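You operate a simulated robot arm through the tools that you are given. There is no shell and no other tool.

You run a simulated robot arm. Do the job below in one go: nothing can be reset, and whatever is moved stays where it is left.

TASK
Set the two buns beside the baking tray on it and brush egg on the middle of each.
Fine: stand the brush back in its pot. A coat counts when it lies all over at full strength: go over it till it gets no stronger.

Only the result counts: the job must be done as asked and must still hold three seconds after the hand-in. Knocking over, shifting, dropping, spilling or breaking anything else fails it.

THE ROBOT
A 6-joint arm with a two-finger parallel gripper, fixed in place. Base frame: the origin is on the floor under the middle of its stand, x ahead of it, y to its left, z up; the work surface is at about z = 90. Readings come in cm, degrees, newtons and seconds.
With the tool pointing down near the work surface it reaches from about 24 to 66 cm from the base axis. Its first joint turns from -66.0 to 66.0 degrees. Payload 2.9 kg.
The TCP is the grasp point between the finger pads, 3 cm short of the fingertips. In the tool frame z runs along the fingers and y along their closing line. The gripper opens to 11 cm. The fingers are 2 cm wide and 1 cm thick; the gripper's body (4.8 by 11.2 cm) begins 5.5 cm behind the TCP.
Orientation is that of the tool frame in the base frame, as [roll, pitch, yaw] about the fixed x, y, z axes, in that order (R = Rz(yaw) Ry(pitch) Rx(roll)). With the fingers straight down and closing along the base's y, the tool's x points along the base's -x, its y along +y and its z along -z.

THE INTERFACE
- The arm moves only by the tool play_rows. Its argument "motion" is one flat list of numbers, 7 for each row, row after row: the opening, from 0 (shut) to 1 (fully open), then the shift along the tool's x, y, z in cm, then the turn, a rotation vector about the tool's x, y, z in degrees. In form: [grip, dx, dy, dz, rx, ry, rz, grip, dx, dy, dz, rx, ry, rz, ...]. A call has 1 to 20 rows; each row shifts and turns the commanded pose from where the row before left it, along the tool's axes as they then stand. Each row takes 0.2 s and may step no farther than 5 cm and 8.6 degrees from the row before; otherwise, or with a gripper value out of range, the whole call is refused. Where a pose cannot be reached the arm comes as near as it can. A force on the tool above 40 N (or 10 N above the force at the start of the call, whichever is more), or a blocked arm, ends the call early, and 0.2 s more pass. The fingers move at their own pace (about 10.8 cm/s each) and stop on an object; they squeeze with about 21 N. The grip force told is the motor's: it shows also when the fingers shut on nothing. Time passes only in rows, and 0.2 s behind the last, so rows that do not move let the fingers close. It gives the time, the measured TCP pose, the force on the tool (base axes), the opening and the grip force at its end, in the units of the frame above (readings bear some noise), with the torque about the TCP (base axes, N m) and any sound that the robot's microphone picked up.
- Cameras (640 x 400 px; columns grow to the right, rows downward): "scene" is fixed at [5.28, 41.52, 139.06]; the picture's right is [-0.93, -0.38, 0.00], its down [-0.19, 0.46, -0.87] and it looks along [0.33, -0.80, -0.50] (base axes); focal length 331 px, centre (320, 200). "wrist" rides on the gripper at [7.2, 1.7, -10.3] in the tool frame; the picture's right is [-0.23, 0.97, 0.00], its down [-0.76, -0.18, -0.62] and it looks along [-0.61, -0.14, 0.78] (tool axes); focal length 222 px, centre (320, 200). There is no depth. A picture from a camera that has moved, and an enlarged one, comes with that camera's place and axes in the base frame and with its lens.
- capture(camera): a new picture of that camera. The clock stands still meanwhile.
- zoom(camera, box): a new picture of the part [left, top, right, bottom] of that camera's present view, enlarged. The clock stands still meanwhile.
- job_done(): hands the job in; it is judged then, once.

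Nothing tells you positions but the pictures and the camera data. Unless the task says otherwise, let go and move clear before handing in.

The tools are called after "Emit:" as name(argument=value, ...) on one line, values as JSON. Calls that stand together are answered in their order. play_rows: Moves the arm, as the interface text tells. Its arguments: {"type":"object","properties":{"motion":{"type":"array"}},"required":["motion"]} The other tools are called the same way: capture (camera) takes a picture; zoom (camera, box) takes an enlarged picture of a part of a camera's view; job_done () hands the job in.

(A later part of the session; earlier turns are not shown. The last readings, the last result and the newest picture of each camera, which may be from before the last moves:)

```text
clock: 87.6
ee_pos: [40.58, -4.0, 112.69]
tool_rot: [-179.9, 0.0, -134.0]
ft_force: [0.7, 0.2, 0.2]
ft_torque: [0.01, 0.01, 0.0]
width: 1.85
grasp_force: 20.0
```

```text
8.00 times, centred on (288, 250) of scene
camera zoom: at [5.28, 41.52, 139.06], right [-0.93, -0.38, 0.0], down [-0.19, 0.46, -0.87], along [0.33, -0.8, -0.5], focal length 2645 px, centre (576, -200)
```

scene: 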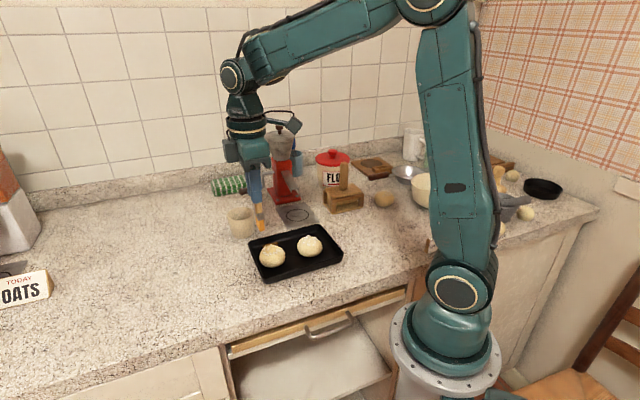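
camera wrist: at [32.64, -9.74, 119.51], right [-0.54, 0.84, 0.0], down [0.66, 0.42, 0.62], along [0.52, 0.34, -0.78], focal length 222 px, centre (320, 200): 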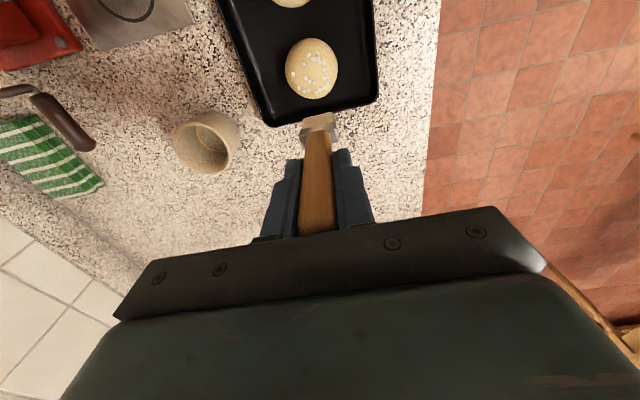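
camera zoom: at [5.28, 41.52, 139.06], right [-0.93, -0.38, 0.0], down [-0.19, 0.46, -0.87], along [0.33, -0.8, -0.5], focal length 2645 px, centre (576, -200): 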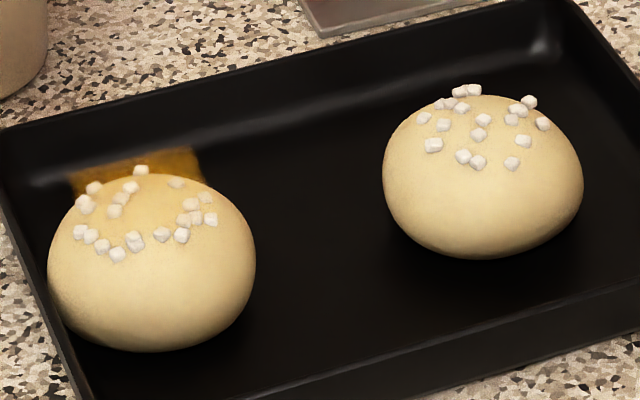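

The treated bun's middle does look yellower than the untreated one, so the coat is building up. I'll do a series of light dabs on the middle and see whether it strengthens without sliding the bun.

Emit:
play_rows(motion=[0.05, 1.85, 0, 1.5, 0, 0, 0, 0.05, 1.8, 0, 1.5, 0, 0, 0, 0.05, 0, 0, 2.5, 0, 0, 0, 0.05, 0, 0, 2.3, 0, 0, 0, 0.05, 0, 0, 0.5, 0, 0, 0, 0.05, 0, 0, 0.3, 0, 0, 0, 0.05, 0, 0, -0.3, 0, 0, 0, 0.05, 0, 0, 0.3, 0, 0, 0, 0.05, 0, 0, -0.3, 0, 0, 0, 0.05, 0, 0, 0.3, 0, 0, 0, 0.05, 0, 0, -0.3, 0, 0, 0, 0.05, 0, 0, 0.3, 0, 0, 0, 0.05, 0, 0, -0.3, 0, 0, 0, 0.05, 0, 0, 0.3, 0, 0, 0, 0.05, 0, 0, -0.3, 0, 0, 0, 0.05, 0, 0, 0.3, 0, 0, 0, 0.05, 0, 0, 0, 0, 0, 0])

Emit:
zoom(camera="scene", box=[255, 235, 290, 260])

Emit:
play_rows(motion=[0.05, 0, 0, -0.6, 0, 0, 0, 0.05, 0, 0, -2.5, 0, 0, 0, 0.05, 0, 0, -2.5, 0, 0, 0, 0.05, -1.85, 0, -1.5, 0, 0, 0, 0.05, -1.8, 0, -1.5, 0, 0, 0, 0.05, 0, 0, 0, 0, 0, 0])

Emit:
zoom(camera="wrist", box=[250, 0, 370, 110])

Emit:
zoom(camera="scene", box=[248, 225, 328, 275])

```text
clock: 91.2
ee_pos: [38.06, -6.58, 104.02]
tool_rot: [180.0, 0.0, -134.0]
ft_force: [-1.2, 0.2, 3.6]
ft_torque: [0.01, 0.06, -0.01]
width: 1.87
grasp_force: 21.2
```

```text
16.00 times, centred on (272, 248) of scene
camera zoom: at [5.27, 41.52, 139.06], right [-0.93, -0.38, 0.0], down [-0.19, 0.46, -0.87], along [0.33, -0.8, -0.5], focal length 5290 px, centre (1080, -560)
```

zoom: 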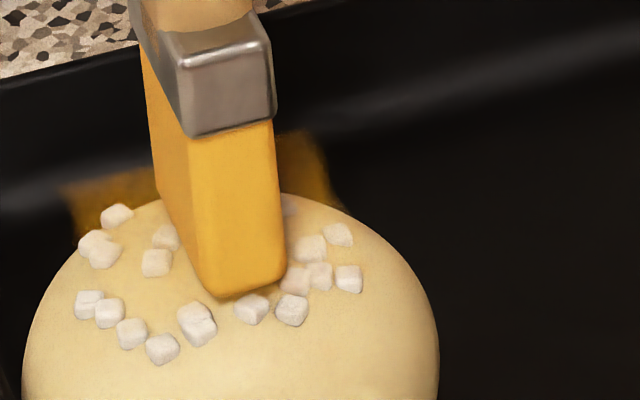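

```text
clock: 92.6
ee_pos: [40.51, -4.0, 112.7]
tool_rot: [-180.0, 0.1, -134.0]
ft_force: [0.5, 0.4, -0.2]
ft_torque: [0.02, -0.01, -0.01]
width: 1.84
grasp_force: 20.9
```

```text
3.64 times, centred on (310, 55) of wrist
camera zoom: at [34.41, -8.03, 123.1], right [-0.54, 0.84, 0.0], down [0.66, 0.42, 0.62], along [0.52, 0.34, -0.78], focal length 808 px, centre (356, 727)
```

zoom: 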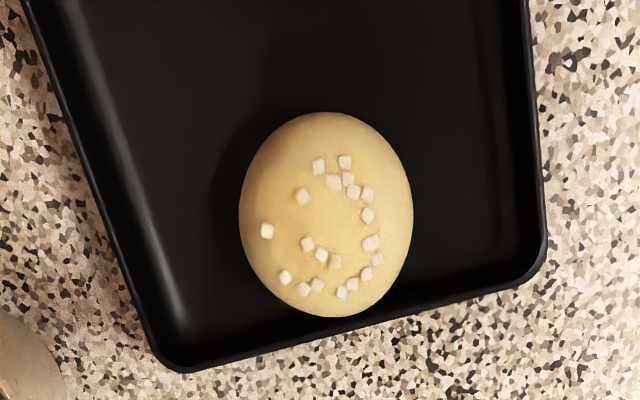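

```text
8.00 times, centred on (288, 250) of scene
camera zoom: at [5.28, 41.52, 139.06], right [-0.93, -0.38, 0.0], down [-0.19, 0.46, -0.87], along [0.33, -0.8, -0.5], focal length 2645 px, centre (576, -200)
```

zoom: 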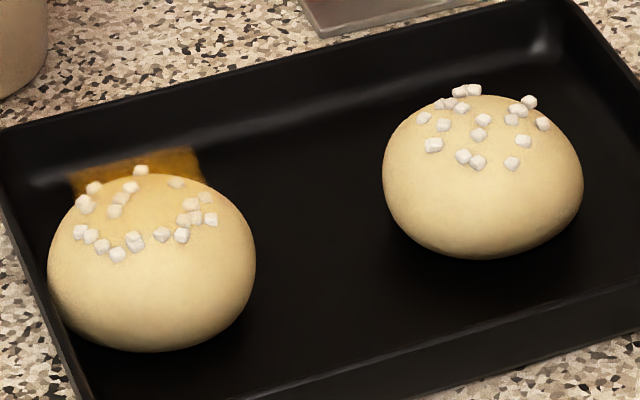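

Dabbing adds little, so the coat needs sliding strokes. I'll use very light back-and-forth strokes so the bun's movement cancels out.

Emit:
play_rows(motion=[0.05, 2.35, 0, 1.5, 0, 0, 0, 0.05, 2.35, 0, 1.5, 0, 0, 0, 0.05, 0, 0, 2.5, 0, 0, 0, 0.05, 0, 0, 2.5, 0, 0, 0, 0.05, 0, 0, 0.3, 0, 0, 0, 0.05, 0, 0, 0.265, 0, 0, 0, 0.05, -0.35, 0, 0, 0, 0, 0, 0.05, -0.35, 0, 0, 0, 0, 0, 0.05, -0.35, 0, 0, 0, 0, 0, 0.05, -0.35, 0, 0, 0, 0, 0, 0.05, -0.35, 0, 0, 0, 0, 0, 0.05, -0.35, 0, 0, 0, 0, 0, 0.05, 0, 0, 0, 0, 0, 0])

Emit:
zoom(camera="scene", box=[244, 222, 348, 287])

Emit:
play_rows(motion=[0.05, 0.35, 0, 0, 0, 0, 0, 0.05, 0.35, 0, 0, 0, 0, 0, 0.05, 0.35, 0, 0, 0, 0, 0, 0.05, 0.35, 0, 0, 0, 0, 0, 0.05, 0.35, 0, 0, 0, 0, 0, 0.05, 0.35, 0, 0, 0, 0, 0, 0.05, 0, 0, 0, 0, 0, 0])

Emit:
zoom(camera="scene", box=[244, 222, 348, 287])

```text
clock: 95.4
ee_pos: [38.86, -6.06, 104.09]
tool_rot: [-180.0, 0.1, -133.9]
ft_force: [-0.5, -0.8, 2.7]
ft_torque: [-0.06, 0.06, -0.02]
width: 1.86
grasp_force: 20.9
```

```text
6.15 times, centred on (296, 254) of scene
camera zoom: at [5.27, 41.52, 139.06], right [-0.93, -0.38, 0.0], down [-0.19, 0.46, -0.87], along [0.33, -0.8, -0.5], focal length 2035 px, centre (468, -135)
```

zoom: 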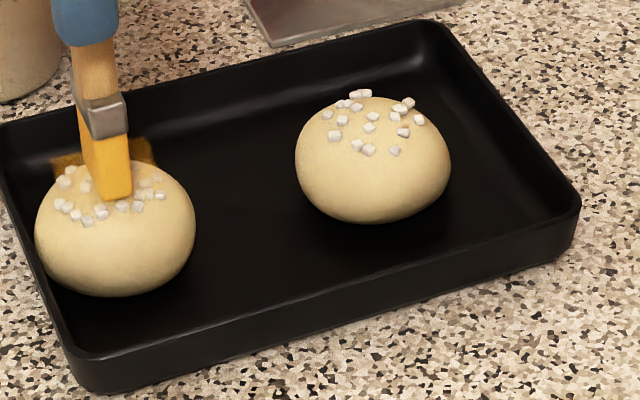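

```text
clock: 97.0
ee_pos: [37.36, -7.42, 104.11]
tool_rot: [179.9, 0.1, -134.0]
ft_force: [0.1, 0.7, -0.1]
ft_torque: [-0.01, 0.01, -0.01]
width: 1.83
grasp_force: 21.2
```

```text
6.15 times, centred on (296, 254) of scene
camera zoom: at [5.28, 41.52, 139.06], right [-0.93, -0.38, 0.0], down [-0.19, 0.46, -0.87], along [0.33, -0.8, -0.5], focal length 2035 px, centre (468, -135)
```

zoom: 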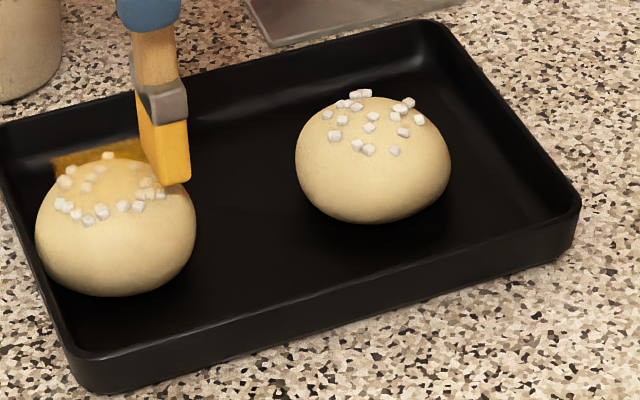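

The tray crept again because the bun was against its wall, so I won't stroke that way any more. The outward stroke left the bun still, so I'll use only strokes directed away from the wall, and lighter.

Emit:
play_rows(motion=[0.05, 0, 0, -1.0, 0, 0, 0, 0.05, -1.5, 0, 0, 0, 0, 0, 0.05, -1.5, 0, 0, 0, 0, 0, 0.05, 0, 0, 0.8, 0, 0, 0, 0.05, 0, 0, 0.195, 0, 0, 0, 0.05, 0.3, 0, 0, 0, 0, 0, 0.05, 0.3, 0, 0, 0, 0, 0, 0.05, 0.3, 0, 0, 0, 0, 0, 0.05, 0.3, 0, 0, 0, 0, 0, 0.05, 0, 0, 0, 0, 0, 0])

Emit:
zoom(camera="scene", box=[244, 222, 348, 287])

Emit:
zoom(camera="wrist", box=[260, 60, 380, 180])

```text
clock: 99.2
ee_pos: [38.69, -6.07, 104.02]
tool_rot: [-179.9, 0.0, -134.0]
ft_force: [1.0, 0.1, 1.5]
ft_torque: [0.06, -0.03, 0.03]
width: 1.84
grasp_force: 21.2
```

```text
6.15 times, centred on (296, 254) of scene
camera zoom: at [5.28, 41.52, 139.06], right [-0.93, -0.38, 0.0], down [-0.19, 0.46, -0.87], along [0.33, -0.8, -0.5], focal length 2035 px, centre (468, -135)
```

zoom: 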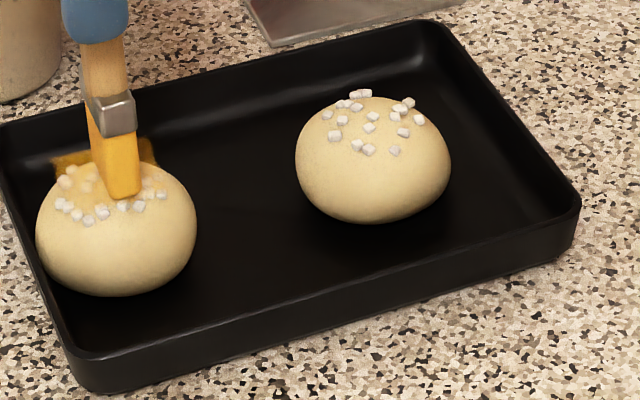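

```text
3.33 times, centred on (320, 120) of wrist
camera zoom: at [32.41, -10.11, 114.46], right [-0.54, 0.84, 0.0], down [0.66, 0.42, 0.62], along [0.52, 0.34, -0.78], focal length 740 px, centre (320, 467)
```

zoom: 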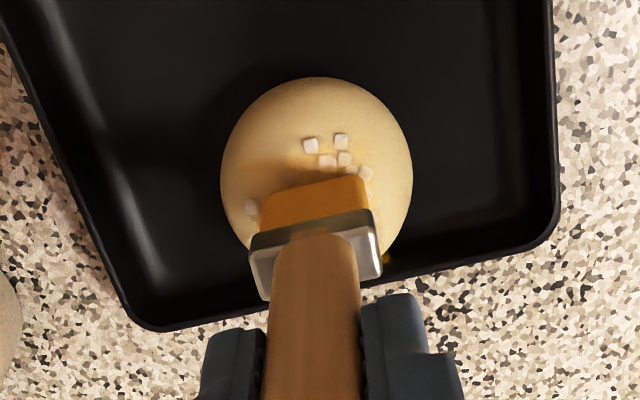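

Outward strokes at about 1.5 N leave the bun and tray in place while the egg builds. I'll repeat them.

Emit:
play_rows(motion=[0.05, 0.3, 0, 0, 0, 0, 0, 0.05, 0.3, 0, 0, 0, 0, 0, 0.05, 0.3, 0, 0, 0, 0, 0, 0.05, 0.3, 0, 0, 0, 0, 0, 0.05, 0, 0, -0.8, 0, 0, 0, 0.05, -1.2, 0, 0, 0, 0, 0, 0.05, -1.2, 0, 0, 0, 0, 0, 0.05, 0, 0, 0.6, 0, 0, 0, 0.05, 0, 0, 0.2, 0, 0, 0, 0.05, 0.3, 0, 0, 0, 0, 0, 0.05, 0.3, 0, 0, 0, 0, 0, 0.05, 0.3, 0, 0, 0, 0, 0, 0.05, 0.3, 0, 0, 0, 0, 0, 0.05, 0.3, 0, 0, 0, 0, 0, 0.05, 0.3, 0, 0, 0, 0, 0, 0.05, 0.3, 0, 0, 0, 0, 0, 0.05, 0.3, 0, 0, 0, 0, 0, 0.05, 0, 0, 0, 0, 0, 0])

Emit:
zoom(camera="scene", box=[244, 222, 348, 287])

Emit:
zoom(camera="scene", box=[247, 237, 287, 267])

Emit:
zoom(camera="wrist", box=[260, 60, 380, 180])

```text
clock: 103.0
ee_pos: [37.7, -7.01, 104.02]
tool_rot: [-179.9, 0.1, -134.0]
ft_force: [-0.5, -0.2, 0.1]
ft_torque: [0.04, -0.02, 0.01]
width: 1.84
grasp_force: 20.7
```

```text
6.15 times, centred on (296, 254) of scene
camera zoom: at [5.28, 41.52, 139.06], right [-0.93, -0.38, 0.0], down [-0.19, 0.46, -0.87], along [0.33, -0.8, -0.5], focal length 2035 px, centre (468, -135)
```

zoom: 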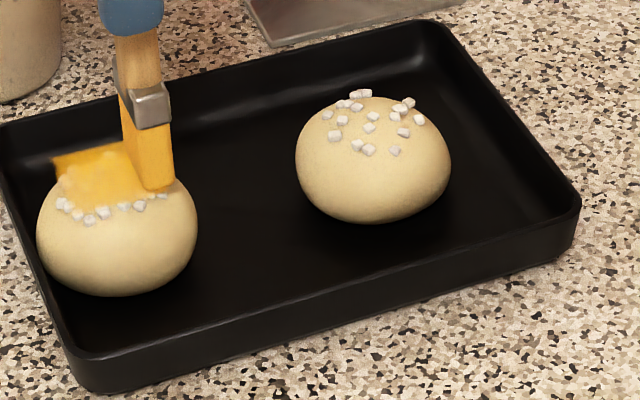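

```text
13.33 times, centred on (267, 252) of scene
camera zoom: at [5.28, 41.52, 139.06], right [-0.93, -0.38, 0.0], down [-0.19, 0.46, -0.87], along [0.33, -0.8, -0.5], focal length 4409 px, centre (1027, -493)
```

zoom: 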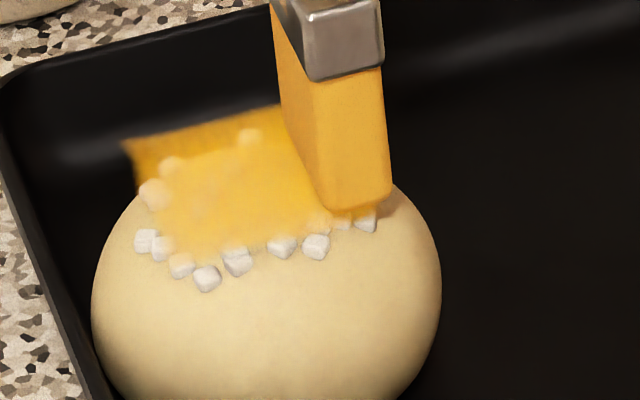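

```text
3.33 times, centred on (320, 120) of wrist
camera zoom: at [31.58, -10.97, 114.45], right [-0.54, 0.84, 0.0], down [0.66, 0.42, 0.62], along [0.52, 0.34, -0.78], focal length 740 px, centre (320, 467)
```

zoom: 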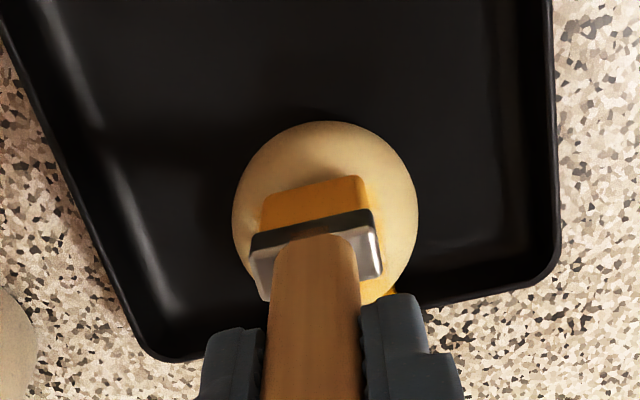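

The egg now shows strongly. I'll lift the brush and examine the whole patch.

Emit:
play_rows(motion=[0.05, 0, 0, -0.8, 0, 0, 0, 0.05, 0, 0, -2.5, 0, 0, 0, 0.05, -1.9, 0, -2.5, 0, 0, 0, 0.05, -1.9, 0, -2.5, 0, 0, 0, 0.05, 0, 0, 0, 0, 0, 0])

Emit:
zoom(camera="scene", box=[247, 237, 287, 267])

Emit:
zoom(camera="wrist", box=[260, 10, 370, 110])

```text
clock: 104.2
ee_pos: [40.42, -4.25, 112.3]
tool_rot: [-180.0, 0.0, -134.0]
ft_force: [-0.7, 0.6, -0.6]
ft_torque: [-0.02, 0.0, 0.0]
width: 1.83
grasp_force: 21.0
```

```text
13.33 times, centred on (267, 252) of scene
camera zoom: at [5.28, 41.52, 139.06], right [-0.93, -0.38, 0.0], down [-0.19, 0.46, -0.87], along [0.33, -0.8, -0.5], focal length 4409 px, centre (1027, -493)
```

zoom: 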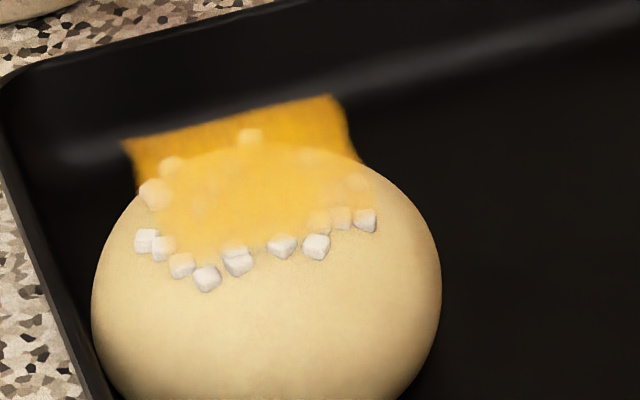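

```text
4.00 times, centred on (315, 60) of wrist
camera zoom: at [34.26, -8.25, 122.74], right [-0.54, 0.84, 0.0], down [0.66, 0.42, 0.62], along [0.52, 0.34, -0.78], focal length 888 px, centre (340, 760)
```

zoom: 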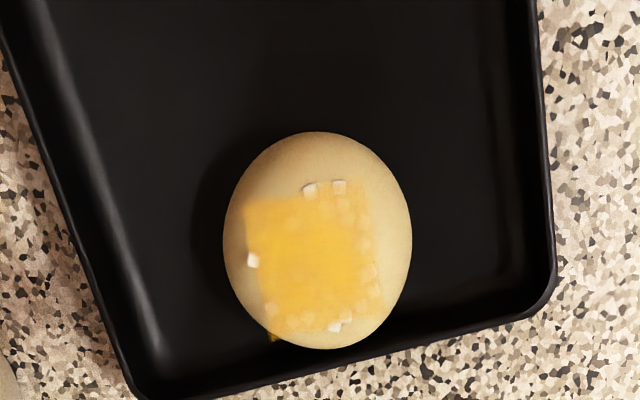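

The coat patch is now clearly visible as a square on the bun's middle. It's strong at centre-left and weaker along the right and top edges, so I'll shift sideways and go over those.

Emit:
play_rows(motion=[0.05, 1.25, 0.45, 2.5, 0, 0, 0, 0.05, 0, 0, 2.5, 0, 0, 0, 0.05, 0, 0, 2.5, 0, 0, 0, 0.05, 0, 0, 0.6, 0, 0, 0, 0.05, 0, 0, 0.2, 0, 0, 0, 0.05, 0.3, 0, 0, 0, 0, 0, 0.05, 0.3, 0, 0, 0, 0, 0, 0.05, 0.3, 0, 0, 0, 0, 0, 0.05, 0.3, 0, 0, 0, 0, 0, 0.05, 0.3, 0, 0, 0, 0, 0, 0.05, 0.3, 0, 0, 0, 0, 0, 0.05, 0.3, 0, 0, 0, 0, 0, 0.05, 0.3, 0, 0, 0, 0, 0, 0.05, 0.3, 0, 0, 0, 0, 0, 0.05, 0.3, 0, 0, 0, 0, 0, 0.05, 0, 0, 0, 0, 0, 0])

Emit:
zoom(camera="scene", box=[244, 222, 348, 287])

Emit:
zoom(camera="scene", box=[247, 237, 287, 267])

```text
clock: 107.6
ee_pos: [37.21, -6.99, 103.95]
tool_rot: [180.0, 0.0, -134.1]
ft_force: [0.5, 0.6, 3.3]
ft_torque: [0.01, -0.11, 0.06]
width: 1.82
grasp_force: 20.7
```

```text
6.15 times, centred on (296, 254) of scene
camera zoom: at [5.28, 41.52, 139.06], right [-0.93, -0.38, 0.0], down [-0.19, 0.46, -0.87], along [0.33, -0.8, -0.5], focal length 2035 px, centre (468, -135)
```

zoom: 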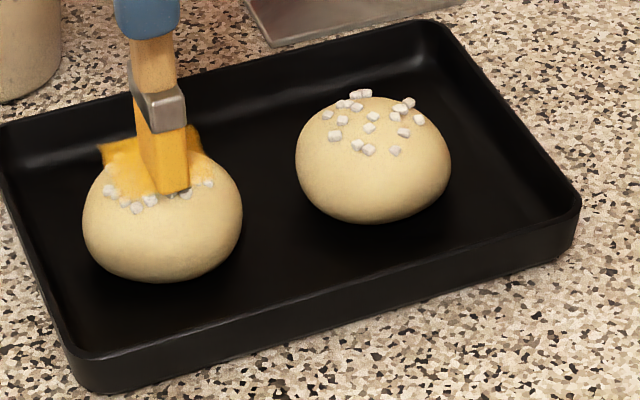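

```text
13.33 times, centred on (267, 252) of scene
camera zoom: at [5.28, 41.52, 139.06], right [-0.93, -0.38, 0.0], down [-0.19, 0.46, -0.87], along [0.33, -0.8, -0.5], focal length 4409 px, centre (1027, -493)
```

zoom: 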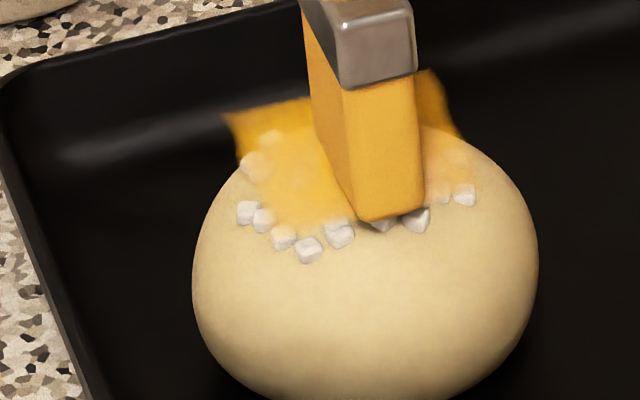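

Emit:
play_rows(motion=[0.05, 0, 0, -0.03, 0, 0, 0, 0.05, -0.3, 0, 0, 0, 0, 0, 0.05, -0.3, 0, 0, 0, 0, 0, 0.05, -0.3, 0, 0, 0, 0, 0, 0.05, -0.3, 0, 0, 0, 0, 0, 0.05, 0, 0, 0, 0, 0, 0])

Emit:
zoom(camera="scene", box=[244, 222, 348, 287])

Emit:
zoom(camera="wrist", box=[260, 60, 380, 180])

```text
clock: 109.0
ee_pos: [38.0, -6.1, 104.04]
tool_rot: [180.0, 0.0, -134.0]
ft_force: [-0.9, 0.7, -0.7]
ft_torque: [0.03, -0.04, 0.01]
width: 1.86
grasp_force: 21.1
```

```text
6.15 times, centred on (296, 254) of scene
camera zoom: at [5.28, 41.52, 139.06], right [-0.93, -0.38, 0.0], down [-0.19, 0.46, -0.87], along [0.33, -0.8, -0.5], focal length 2035 px, centre (468, -135)
```

zoom: 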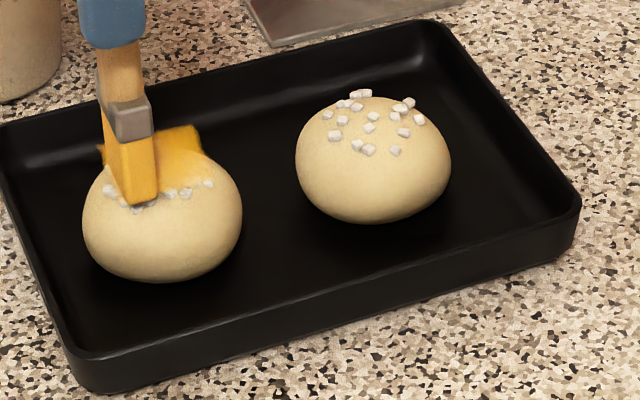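

```text
3.33 times, centred on (320, 120) of wrist
camera zoom: at [31.77, -10.09, 114.45], right [-0.54, 0.84, 0.0], down [0.66, 0.42, 0.62], along [0.52, 0.34, -0.78], focal length 740 px, centre (320, 467)
```

zoom: 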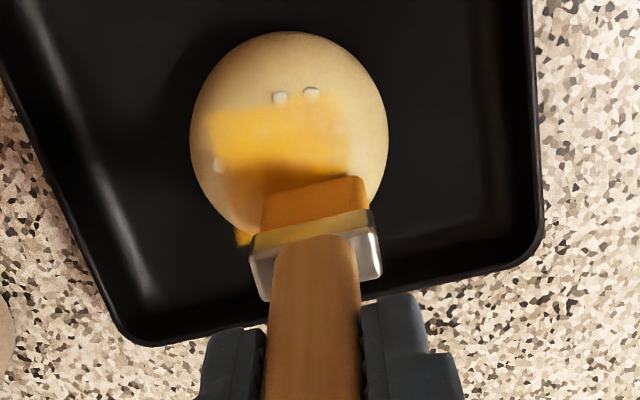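

Very light strokes coat without moving the bun. I'll sweep back and forth at this height across the whole patch.

Emit:
play_rows(motion=[0.05, 0.35, 0, 0, 0, 0, 0, 0.05, 0.35, 0, 0, 0, 0, 0, 0.05, 0.35, 0, 0, 0, 0, 0, 0.05, 0.35, 0, 0, 0, 0, 0, 0.05, 0.35, 0, 0, 0, 0, 0, 0.05, 0.35, 0, 0, 0, 0, 0, 0.05, 0.35, 0, 0, 0, 0, 0, 0.05, 0.35, 0, 0, 0, 0, 0, 0.05, 0, -0.5, 0, 0, 0, 0, 0.05, -0.35, 0, 0, 0, 0, 0, 0.05, -0.35, 0, 0, 0, 0, 0, 0.05, -0.35, 0, 0, 0, 0, 0, 0.05, -0.35, 0, 0, 0, 0, 0, 0.05, -0.35, 0, 0, 0, 0, 0, 0.05, -0.35, 0, 0, 0, 0, 0, 0.05, -0.35, 0, 0, 0, 0, 0, 0.05, -0.35, 0, 0, 0, 0, 0, 0.05, 0, 0, 0, 0, 0, 0])

Emit:
zoom(camera="scene", box=[244, 222, 348, 287])

Emit:
zoom(camera="wrist", box=[260, 60, 380, 180])

```text
clock: 112.8
ee_pos: [38.3, -6.56, 104.12]
tool_rot: [180.0, 0.0, -134.0]
ft_force: [-0.6, -0.4, 0.5]
ft_torque: [0.01, 0.04, 0.01]
width: 1.83
grasp_force: 20.2
```

```text
6.15 times, centred on (296, 254) of scene
camera zoom: at [5.28, 41.52, 139.06], right [-0.93, -0.38, 0.0], down [-0.19, 0.46, -0.87], along [0.33, -0.8, -0.5], focal length 2035 px, centre (468, -135)
```

zoom: 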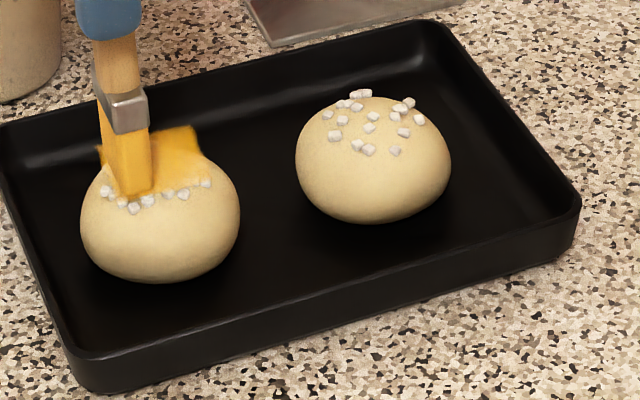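

```text
3.33 times, centred on (320, 120) of wrist
camera zoom: at [32.12, -10.45, 114.46], right [-0.54, 0.84, 0.0], down [0.66, 0.42, 0.62], along [0.52, 0.34, -0.78], focal length 740 px, centre (320, 467)
```

zoom: 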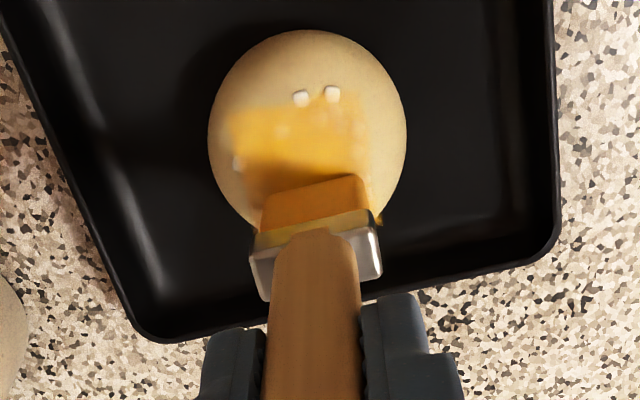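

Emit:
play_rows(motion=[0.05, 0, 0, -0.8, 0, 0, 0, 0.05, 0, 0, -2.5, 0, 0, 0, 0.05, -1.5, 0, -2.5, 0, 0, 0, 0.05, -1.5, 0, -2.5, 0, 0, 0, 0.05, 0, 0, 0, 0, 0, 0])

Emit:
zoom(camera="scene", box=[250, 235, 290, 265])

Emit:
zoom(camera="wrist", box=[275, 0, 355, 75])

```text
clock: 114.0
ee_pos: [40.43, -4.28, 112.42]
tool_rot: [179.9, 0.0, -134.0]
ft_force: [0.0, 0.1, 0.2]
ft_torque: [0.01, -0.02, -0.02]
width: 1.84
grasp_force: 21.1
```

```text
13.33 times, centred on (270, 250) of scene
camera zoom: at [5.28, 41.52, 139.06], right [-0.93, -0.38, 0.0], down [-0.19, 0.46, -0.87], along [0.33, -0.8, -0.5], focal length 4409 px, centre (987, -467)
```

zoom: 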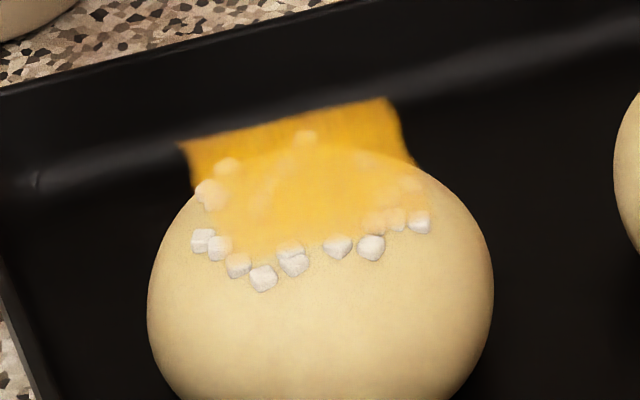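

```text
5.33 times, centred on (315, 38) of wrist
camera zoom: at [34.22, -8.23, 122.86], right [-0.54, 0.84, 0.0], down [0.66, 0.42, 0.62], along [0.52, 0.34, -0.78], focal length 1185 px, centre (347, 1067)
```

zoom: 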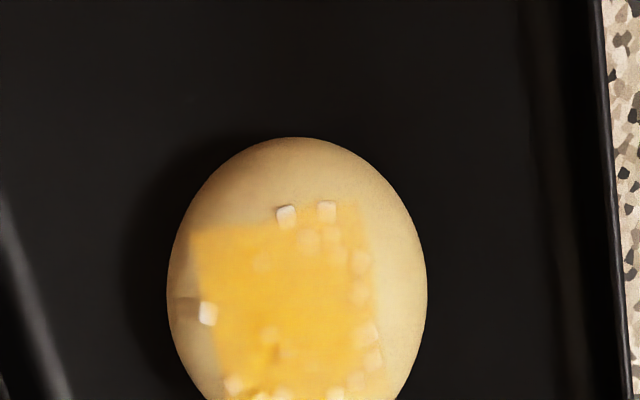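

The coat is strong in the centre and left, and fainter along the right and top edges. I'll go over those with more light passes, shifted to the right.

Emit:
play_rows(motion=[0.05, 2.5, 0.6, 2.5, 0, 0, 0, 0.05, 0, 0, 2.5, 0, 0, 0, 0.05, 0, 0, 2.5, 0, 0, 0, 0.05, 0, 0, 0.6, 0, 0, 0, 0.05, 0, 0, 0.205, 0, 0, 0, 0.05, 0.4, 0, 0, 0, 0, 0, 0.05, 0.4, 0, 0, 0, 0, 0, 0.05, 0.4, 0, 0, 0, 0, 0, 0.05, 0.4, 0, 0, 0, 0, 0, 0.05, 0.4, 0, 0, 0, 0, 0, 0.05, 0.4, 0, 0, 0, 0, 0, 0.05, 0.4, 0, 0, 0, 0, 0, 0.05, 0.4, 0, 0, 0, 0, 0, 0.05, 0.4, 0, 0, 0, 0, 0, 0.05, 0, 0, 0, 0, 0, 0])

Emit:
zoom(camera="scene", box=[244, 222, 348, 287])

Emit:
play_rows(motion=[0.05, -0.4, 0, 0, 0, 0, 0, 0.05, -0.4, 0, 0, 0, 0, 0, 0.05, -0.4, 0, 0, 0, 0, 0, 0.05, -0.4, 0, 0, 0, 0, 0, 0.05, -0.4, 0, 0, 0, 0, 0, 0.05, -0.4, 0, 0, 0, 0, 0, 0.05, -0.4, 0, 0, 0, 0, 0, 0.05, -0.4, 0, 0, 0, 0, 0, 0.05, -0.4, 0, 0, 0, 0, 0, 0.05, 0, 0, 0, 0, 0, 0])

Emit:
zoom(camera="scene", box=[244, 222, 348, 287])

Emit:
zoom(camera="wrist", box=[260, 60, 380, 180])

```text
clock: 117.2
ee_pos: [35.79, -8.27, 104.12]
tool_rot: [180.0, 0.1, -133.9]
ft_force: [-0.3, -0.3, -0.1]
ft_torque: [0.01, -0.01, -0.01]
width: 1.84
grasp_force: 20.5
```

```text
6.15 times, centred on (296, 254) of scene
camera zoom: at [5.28, 41.52, 139.06], right [-0.93, -0.38, 0.0], down [-0.19, 0.46, -0.87], along [0.33, -0.8, -0.5], focal length 2035 px, centre (468, -135)
```

zoom: 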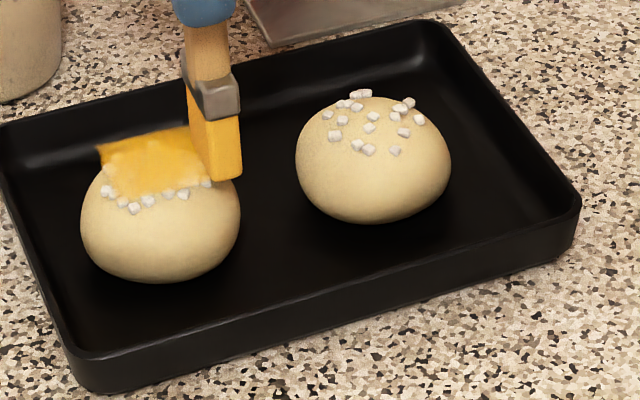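

```text
clock: 119.4
ee_pos: [38.32, -5.76, 104.05]
tool_rot: [180.0, 0.0, -134.0]
ft_force: [-0.3, 0.2, -1.1]
ft_torque: [0.03, -0.01, -0.02]
width: 1.82
grasp_force: 21.0
```

```text
6.15 times, centred on (296, 254) of scene
camera zoom: at [5.28, 41.52, 139.06], right [-0.93, -0.38, 0.0], down [-0.19, 0.46, -0.87], along [0.33, -0.8, -0.5], focal length 2035 px, centre (468, -135)
```

zoom: 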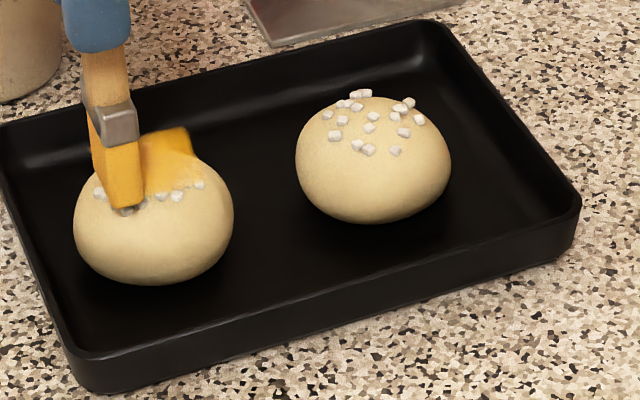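

```text
3.33 times, centred on (320, 120) of wrist
camera zoom: at [32.07, -9.66, 114.49], right [-0.54, 0.84, 0.0], down [0.66, 0.42, 0.62], along [0.52, 0.34, -0.78], focal length 740 px, centre (320, 467)
```

zoom: 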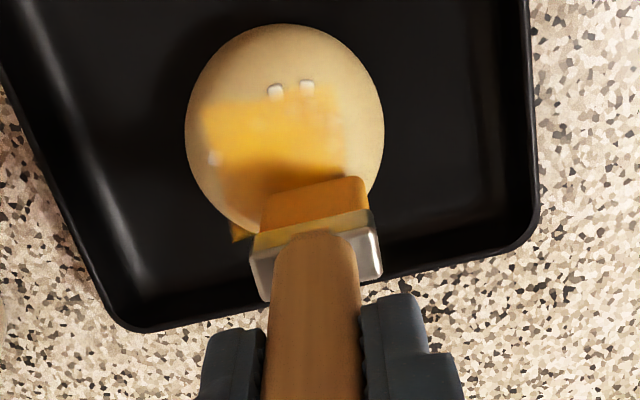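

This pressure coats without disturbing anything. I'll do several more full passes.

Emit:
play_rows(motion=[0.05, 0.4, 0, 0, 0, 0, 0, 0.05, 0.4, 0, 0, 0, 0, 0, 0.05, 0.4, 0, 0, 0, 0, 0, 0.05, 0.4, 0, 0, 0, 0, 0, 0.05, 0.4, 0, 0, 0, 0, 0, 0.05, 0.4, 0, 0, 0, 0, 0, 0.05, 0.4, 0, 0, 0, 0, 0, 0.05, 0.4, 0, 0, 0, 0, 0, 0.05, 0.4, 0, 0, 0, 0, 0, 0.05, 0, -0.35, 0, 0, 0, 0, 0.05, -0.4, 0, 0, 0, 0, 0, 0.05, -0.4, 0, 0, 0, 0, 0, 0.05, -0.4, 0, 0, 0, 0, 0, 0.05, -0.4, 0, 0, 0, 0, 0, 0.05, -0.4, 0, 0, 0, 0, 0, 0.05, -0.4, 0, 0, 0, 0, 0, 0.05, -0.4, 0, 0, 0, 0, 0, 0.05, -0.4, 0, 0, 0, 0, 0, 0.05, -0.4, 0, 0, 0, 0, 0])

Emit:
play_rows(motion=[0.05, 0.4, 0, 0, 0, 0, 0, 0.05, 0.4, 0, 0, 0, 0, 0, 0.05, 0.4, 0, 0, 0, 0, 0, 0.05, 0.4, 0, 0, 0, 0, 0, 0.05, 0.4, 0, 0, 0, 0, 0, 0.05, 0.4, 0, 0, 0, 0, 0, 0.05, 0.4, 0, 0, 0, 0, 0, 0.05, 0.4, 0, 0, 0, 0, 0, 0.05, 0.4, 0, 0, 0, 0, 0, 0.05, 0, 0.5, 0, 0, 0, 0, 0.05, -0.4, 0, 0, 0, 0, 0, 0.05, -0.4, 0, 0, 0, 0, 0, 0.05, -0.4, 0, 0, 0, 0, 0, 0.05, -0.4, 0, 0, 0, 0, 0, 0.05, -0.4, 0, 0, 0, 0, 0, 0.05, -0.4, 0, 0, 0, 0, 0, 0.05, -0.4, 0, 0, 0, 0, 0, 0.05, -0.4, 0, 0, 0, 0, 0, 0.05, -0.4, 0, 0, 0, 0, 0])

Emit:
play_rows(motion=[0.05, 0, 0, -0.8, 0, 0, 0, 0.05, 0, 0, -2.5, 0, 0, 0, 0.05, -1.25, 0, -2.5, 0, 0, 0, 0.05, -1.25, 0, -2.5, 0, 0, 0, 0.05, 0, 0, 0, 0, 0, 0])

Emit:
zoom(camera="scene", box=[244, 222, 348, 287])

Emit:
zoom(camera="scene", box=[250, 235, 290, 265])

Emit:
zoom(camera="wrist", box=[270, 0, 370, 90])

```text
clock: 123.4
ee_pos: [38.54, -5.86, 104.05]
tool_rot: [180.0, 0.0, -134.0]
ft_force: [-0.4, -0.8, -0.1]
ft_torque: [0.02, 0.02, -0.04]
width: 1.84
grasp_force: 20.6
```

```text
clock: 127.4
ee_pos: [38.24, -5.59, 104.08]
tool_rot: [-180.0, 0.0, -134.0]
ft_force: [-2.3, -1.0, 4.5]
ft_torque: [-0.17, 0.11, -0.04]
width: 1.83
grasp_force: 21.3
```

```text
clock: 128.6
ee_pos: [39.93, -3.89, 112.36]
tool_rot: [179.9, -0.1, -134.0]
ft_force: [-1.0, -0.3, -0.2]
ft_torque: [0.01, 0.0, 0.0]
width: 1.85
grasp_force: 21.2
```

```text
6.15 times, centred on (296, 254) of scene
camera zoom: at [5.28, 41.52, 139.06], right [-0.93, -0.38, 0.0], down [-0.19, 0.46, -0.87], along [0.33, -0.8, -0.5], focal length 2035 px, centre (468, -135)
```

zoom: 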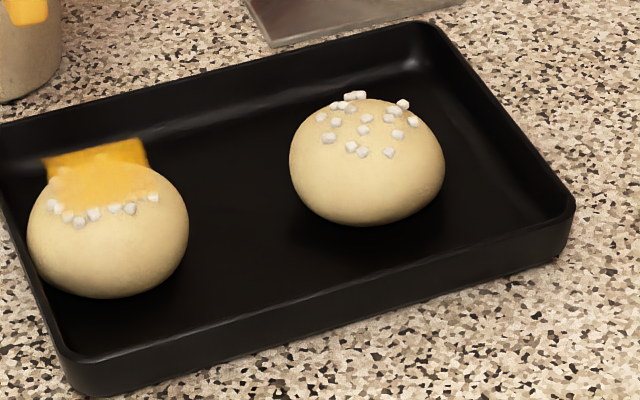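

```text
13.33 times, centred on (270, 250) of scene
camera zoom: at [5.28, 41.52, 139.06], right [-0.93, -0.38, 0.0], down [-0.19, 0.46, -0.87], along [0.33, -0.8, -0.5], focal length 4409 px, centre (987, -467)
```

zoom: 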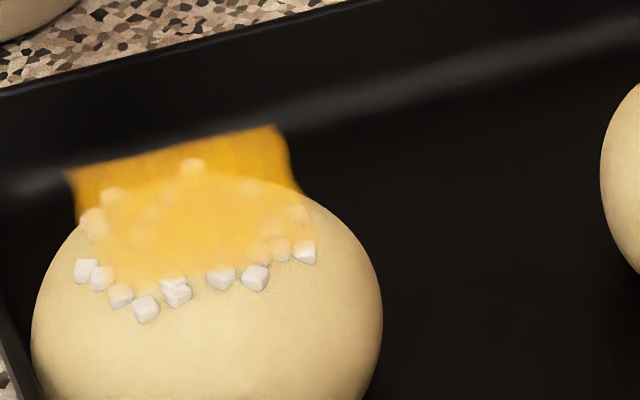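

```text
4.44 times, centred on (320, 45) of wrist
camera zoom: at [33.74, -7.78, 122.81], right [-0.54, 0.84, 0.0], down [0.66, 0.42, 0.62], along [0.52, 0.34, -0.78], focal length 987 px, centre (320, 889)
```

zoom: 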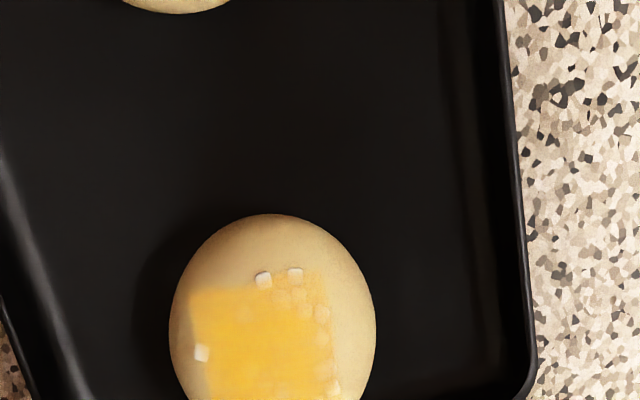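

The last inward stroke nudged things again, so only outward strokes from here. The remaining weak zones are the outer (+x) and right edges, and I'll do outward passes over them.

Emit:
play_rows(motion=[0.05, 0.9, 0, 2.5, 0, 0, 0, 0.05, 0, 0, 2.5, 0, 0, 0, 0.05, 0, 0, 2.5, 0, 0, 0, 0.05, 0, 0, 0.6, 0, 0, 0, 0.05, 0, 0, 0.215, 0, 0, 0, 0.05, 0.4, 0, 0, 0, 0, 0, 0.05, 0.4, 0, 0, 0, 0, 0, 0.05, 0.4, 0, 0, 0, 0, 0, 0.05, 0.4, 0, 0, 0, 0, 0, 0.05, 0.4, 0, 0, 0, 0, 0, 0.05, 0.4, 0, 0, 0, 0, 0, 0.05, 0.4, 0, 0, 0, 0, 0, 0.05, 0.4, 0, 0, 0, 0, 0, 0.05, 0.4, 0, 0, 0, 0, 0, 0.05, 0, 0, 0, 0, 0, 0])

Emit:
zoom(camera="scene", box=[244, 222, 348, 287])

Emit:
zoom(camera="wrist", box=[260, 60, 380, 180])

```text
clock: 131.8
ee_pos: [36.82, -7.11, 104.1]
tool_rot: [179.9, 0.1, -134.1]
ft_force: [-0.7, 0.4, -0.4]
ft_torque: [0.01, 0.02, 0.0]
width: 1.84
grasp_force: 21.0
```

```text
6.15 times, centred on (296, 254) of scene
camera zoom: at [5.28, 41.52, 139.06], right [-0.93, -0.38, 0.0], down [-0.19, 0.46, -0.87], along [0.33, -0.8, -0.5], focal length 2035 px, centre (468, -135)
```

zoom: 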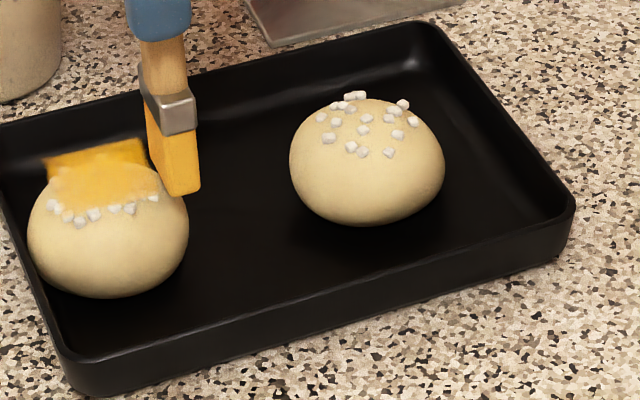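

```text
3.33 times, centred on (320, 120) of wrist
camera zoom: at [30.56, -11.0, 114.46], right [-0.54, 0.84, 0.0], down [0.66, 0.42, 0.62], along [0.52, 0.34, -0.78], focal length 740 px, centre (320, 467)
```

zoom: 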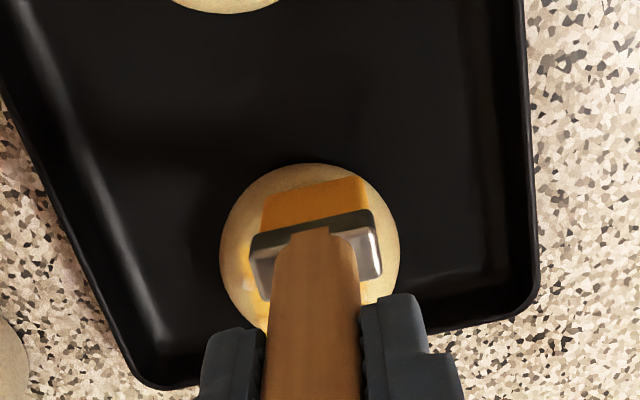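

Emit:
play_rows(motion=[0.05, 0, 0, -0.6, 0, 0, 0, 0.05, -3.6, 0, 0, 0, 0, 0, 0.05, 0, 0, 0.6, 0, 0, 0, 0.05, 0.515, 0, 0, 0, 0, 0, 0.05, 0.515, 0, 0, 0, 0, 0, 0.05, 0.515, 0, 0, 0, 0, 0, 0.05, 0.515, 0, 0, 0, 0, 0, 0.05, 0.515, 0, 0, 0, 0, 0, 0.05, 0.515, 0, 0, 0, 0, 0, 0.05, 0.51, 0, 0, 0, 0, 0, 0.05, 0, 0, -0.6, 0, 0, 0, 0.05, -3.6, -0.4, 0, 0, 0, 0, 0.05, 0, 0, 0.6, 0, 0, 0, 0.05, 0.515, 0, 0, 0, 0, 0, 0.05, 0.515, 0, 0, 0, 0, 0, 0.05, 0.515, 0, 0, 0, 0, 0, 0.05, 0.515, 0, 0, 0, 0, 0, 0.05, 0.515, 0, 0, 0, 0, 0, 0.05, 0.515, 0, 0, 0, 0, 0, 0.05, 0.51, 0, 0, 0, 0, 0])

Emit:
zoom(camera="scene", box=[244, 222, 348, 287])

Emit:
play_rows(motion=[0.05, 0, 0, -0.6, 0, 0, 0, 0.05, -3.6, -0.3, 0, 0, 0, 0, 0.05, 0, 0, 0.6, 0, 0, 0, 0.05, 0.515, 0, 0, 0, 0, 0, 0.05, 0.515, 0, 0, 0, 0, 0, 0.05, 0.515, 0, 0, 0, 0, 0, 0.05, 0.515, 0, 0, 0, 0, 0, 0.05, 0.515, 0, 0, 0, 0, 0, 0.05, 0.515, 0, 0, 0, 0, 0, 0.05, 0.51, 0, 0, 0, 0, 0, 0.05, 0, 0, -0.6, 0, 0, 0, 0.05, -3.6, -0.4, 0, 0, 0, 0, 0.05, 0, 0, 0.6, 0, 0, 0, 0.05, 0.515, 0, 0, 0, 0, 0, 0.05, 0.515, 0, 0, 0, 0, 0, 0.05, 0.515, 0, 0, 0, 0, 0, 0.05, 0.515, 0, 0, 0, 0, 0, 0.05, 0.515, 0, 0, 0, 0, 0, 0.05, 0.515, 0, 0, 0, 0, 0, 0.05, 0.51, 0, 0, 0, 0, 0])

Emit:
zoom(camera="scene", box=[244, 222, 348, 287])

```text
clock: 136.0
ee_pos: [37.09, -7.39, 103.94]
tool_rot: [180.0, 0.0, -134.1]
ft_force: [0.0, 0.0, 0.1]
ft_torque: [-0.03, 0.02, -0.01]
width: 1.83
grasp_force: 20.9
```

```text
6.15 times, centred on (296, 254) of scene
camera zoom: at [5.28, 41.52, 139.06], right [-0.93, -0.38, 0.0], down [-0.19, 0.46, -0.87], along [0.33, -0.8, -0.5], focal length 2035 px, centre (468, -135)
```

zoom: 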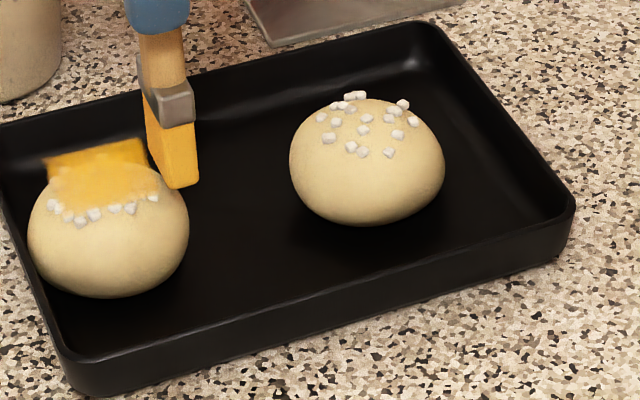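

```text
clock: 140.2
ee_pos: [37.42, -7.91, 104.02]
tool_rot: [-180.0, 0.1, -133.9]
ft_force: [0.9, 0.2, -1.9]
ft_torque: [-0.02, -0.02, -0.01]
width: 1.87
grasp_force: 21.0
```

```text
6.15 times, centred on (296, 254) of scene
camera zoom: at [5.28, 41.52, 139.06], right [-0.93, -0.38, 0.0], down [-0.19, 0.46, -0.87], along [0.33, -0.8, -0.5], focal length 2035 px, centre (468, -135)
```

zoom: 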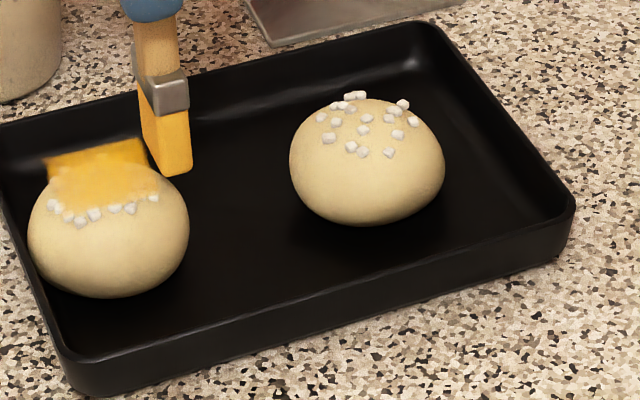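

Emit:
play_rows(motion=[0.05, 0, 0, -0.8, 0, 0, 0, 0.05, -1.5, 0, -2.5, 0, 0, 0, 0.05, -1.5, 0, -2.5, 0, 0, 0, 0.05, -1.5, 0, -2.5, 0, 0, 0, 0.05, -1.0, 0, 0, 0, 0, 0, 0.05, 0, 0, 0, 0, 0, 0])

Emit:
zoom(camera="scene", box=[245, 238, 285, 268])

Emit:
zoom(camera="wrist", box=[270, 10, 360, 90])

```text
clock: 141.6
ee_pos: [41.26, -3.88, 112.48]
tool_rot: [-180.0, 0.0, -134.0]
ft_force: [0.4, -0.3, -0.5]
ft_torque: [-0.01, -0.01, 0.01]
width: 1.81
grasp_force: 21.0
```

```text
13.33 times, centred on (265, 253) of scene
camera zoom: at [5.28, 41.52, 139.06], right [-0.93, -0.38, 0.0], down [-0.19, 0.46, -0.87], along [0.33, -0.8, -0.5], focal length 4409 px, centre (1053, -507)
```

zoom: 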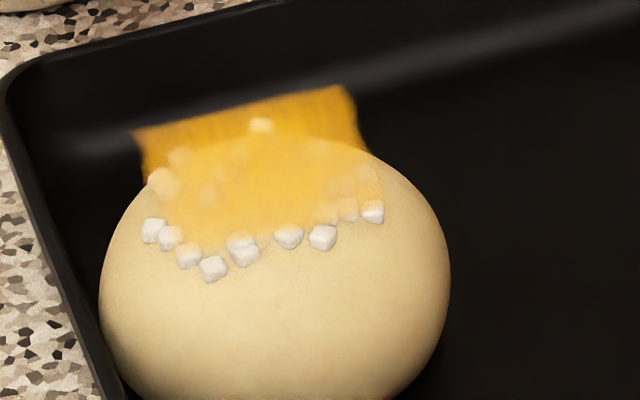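

```text
5.00 times, centred on (315, 50) of wrist
camera zoom: at [35.06, -7.88, 122.84], right [-0.54, 0.84, 0.0], down [0.66, 0.42, 0.62], along [0.52, 0.34, -0.78], focal length 1111 px, centre (345, 950)
```

zoom: 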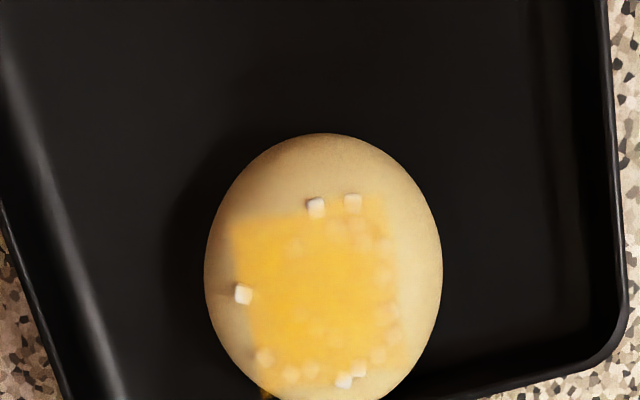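

The patch is now nearly even. I'll do a few more firm outward passes and compare to see whether it still gets stronger.

Emit:
play_rows(motion=[0.05, 1.9, 0.4, 2.5, 0, 0, 0, 0.05, 0, 0, 2.5, 0, 0, 0, 0.05, 0, 0, 2.5, 0, 0, 0, 0.05, 0, 0, 0.6, 0, 0, 0, 0.05, 0, 0, 0.22, 0, 0, 0, 0.05, 0.45, 0, 0, 0, 0, 0, 0.05, 0.45, 0, 0, 0, 0, 0, 0.05, 0.45, 0, 0, 0, 0, 0, 0.05, 0.45, 0, 0, 0, 0, 0, 0.05, 0.45, 0, 0, 0, 0, 0, 0.05, 0.45, 0, 0, 0, 0, 0, 0.05, 0.45, 0, 0, 0, 0, 0, 0.05, 0.45, 0, 0, 0, 0, 0])

Emit:
zoom(camera="scene", box=[244, 222, 348, 287])

Emit:
zoom(camera="wrist", box=[260, 60, 380, 180])

```text
clock: 144.4
ee_pos: [37.1, -7.56, 104.12]
tool_rot: [179.9, -0.1, -134.0]
ft_force: [-0.3, -0.5, 0.8]
ft_torque: [0.03, 0.03, 0.0]
width: 1.82
grasp_force: 20.5
```

```text
6.15 times, centred on (296, 254) of scene
camera zoom: at [5.28, 41.52, 139.06], right [-0.93, -0.38, 0.0], down [-0.19, 0.46, -0.87], along [0.33, -0.8, -0.5], focal length 2035 px, centre (468, -135)
```

zoom: 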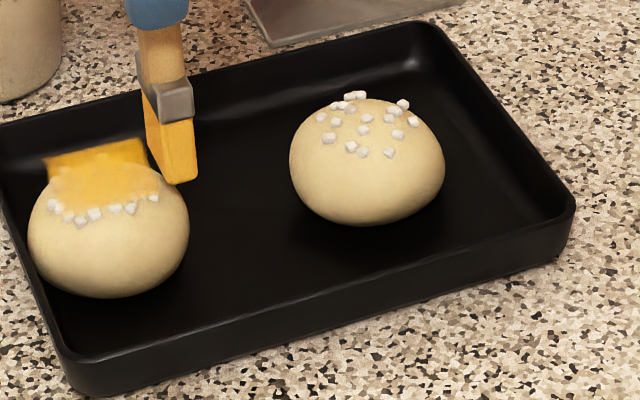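

```text
3.33 times, centred on (320, 120) of wrist
camera zoom: at [30.96, -11.55, 114.47], right [-0.54, 0.84, 0.0], down [0.66, 0.42, 0.62], along [0.52, 0.34, -0.78], focal length 740 px, centre (320, 467)
```

zoom: 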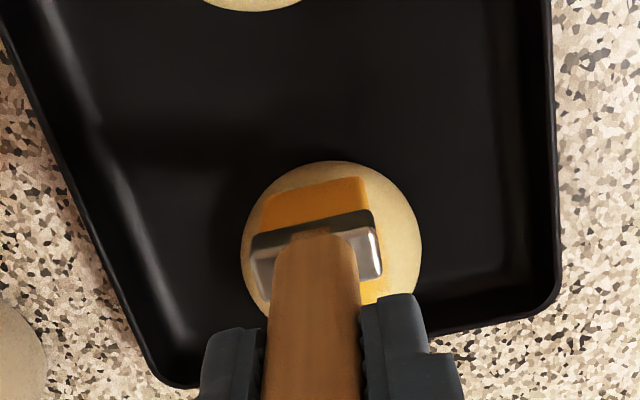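

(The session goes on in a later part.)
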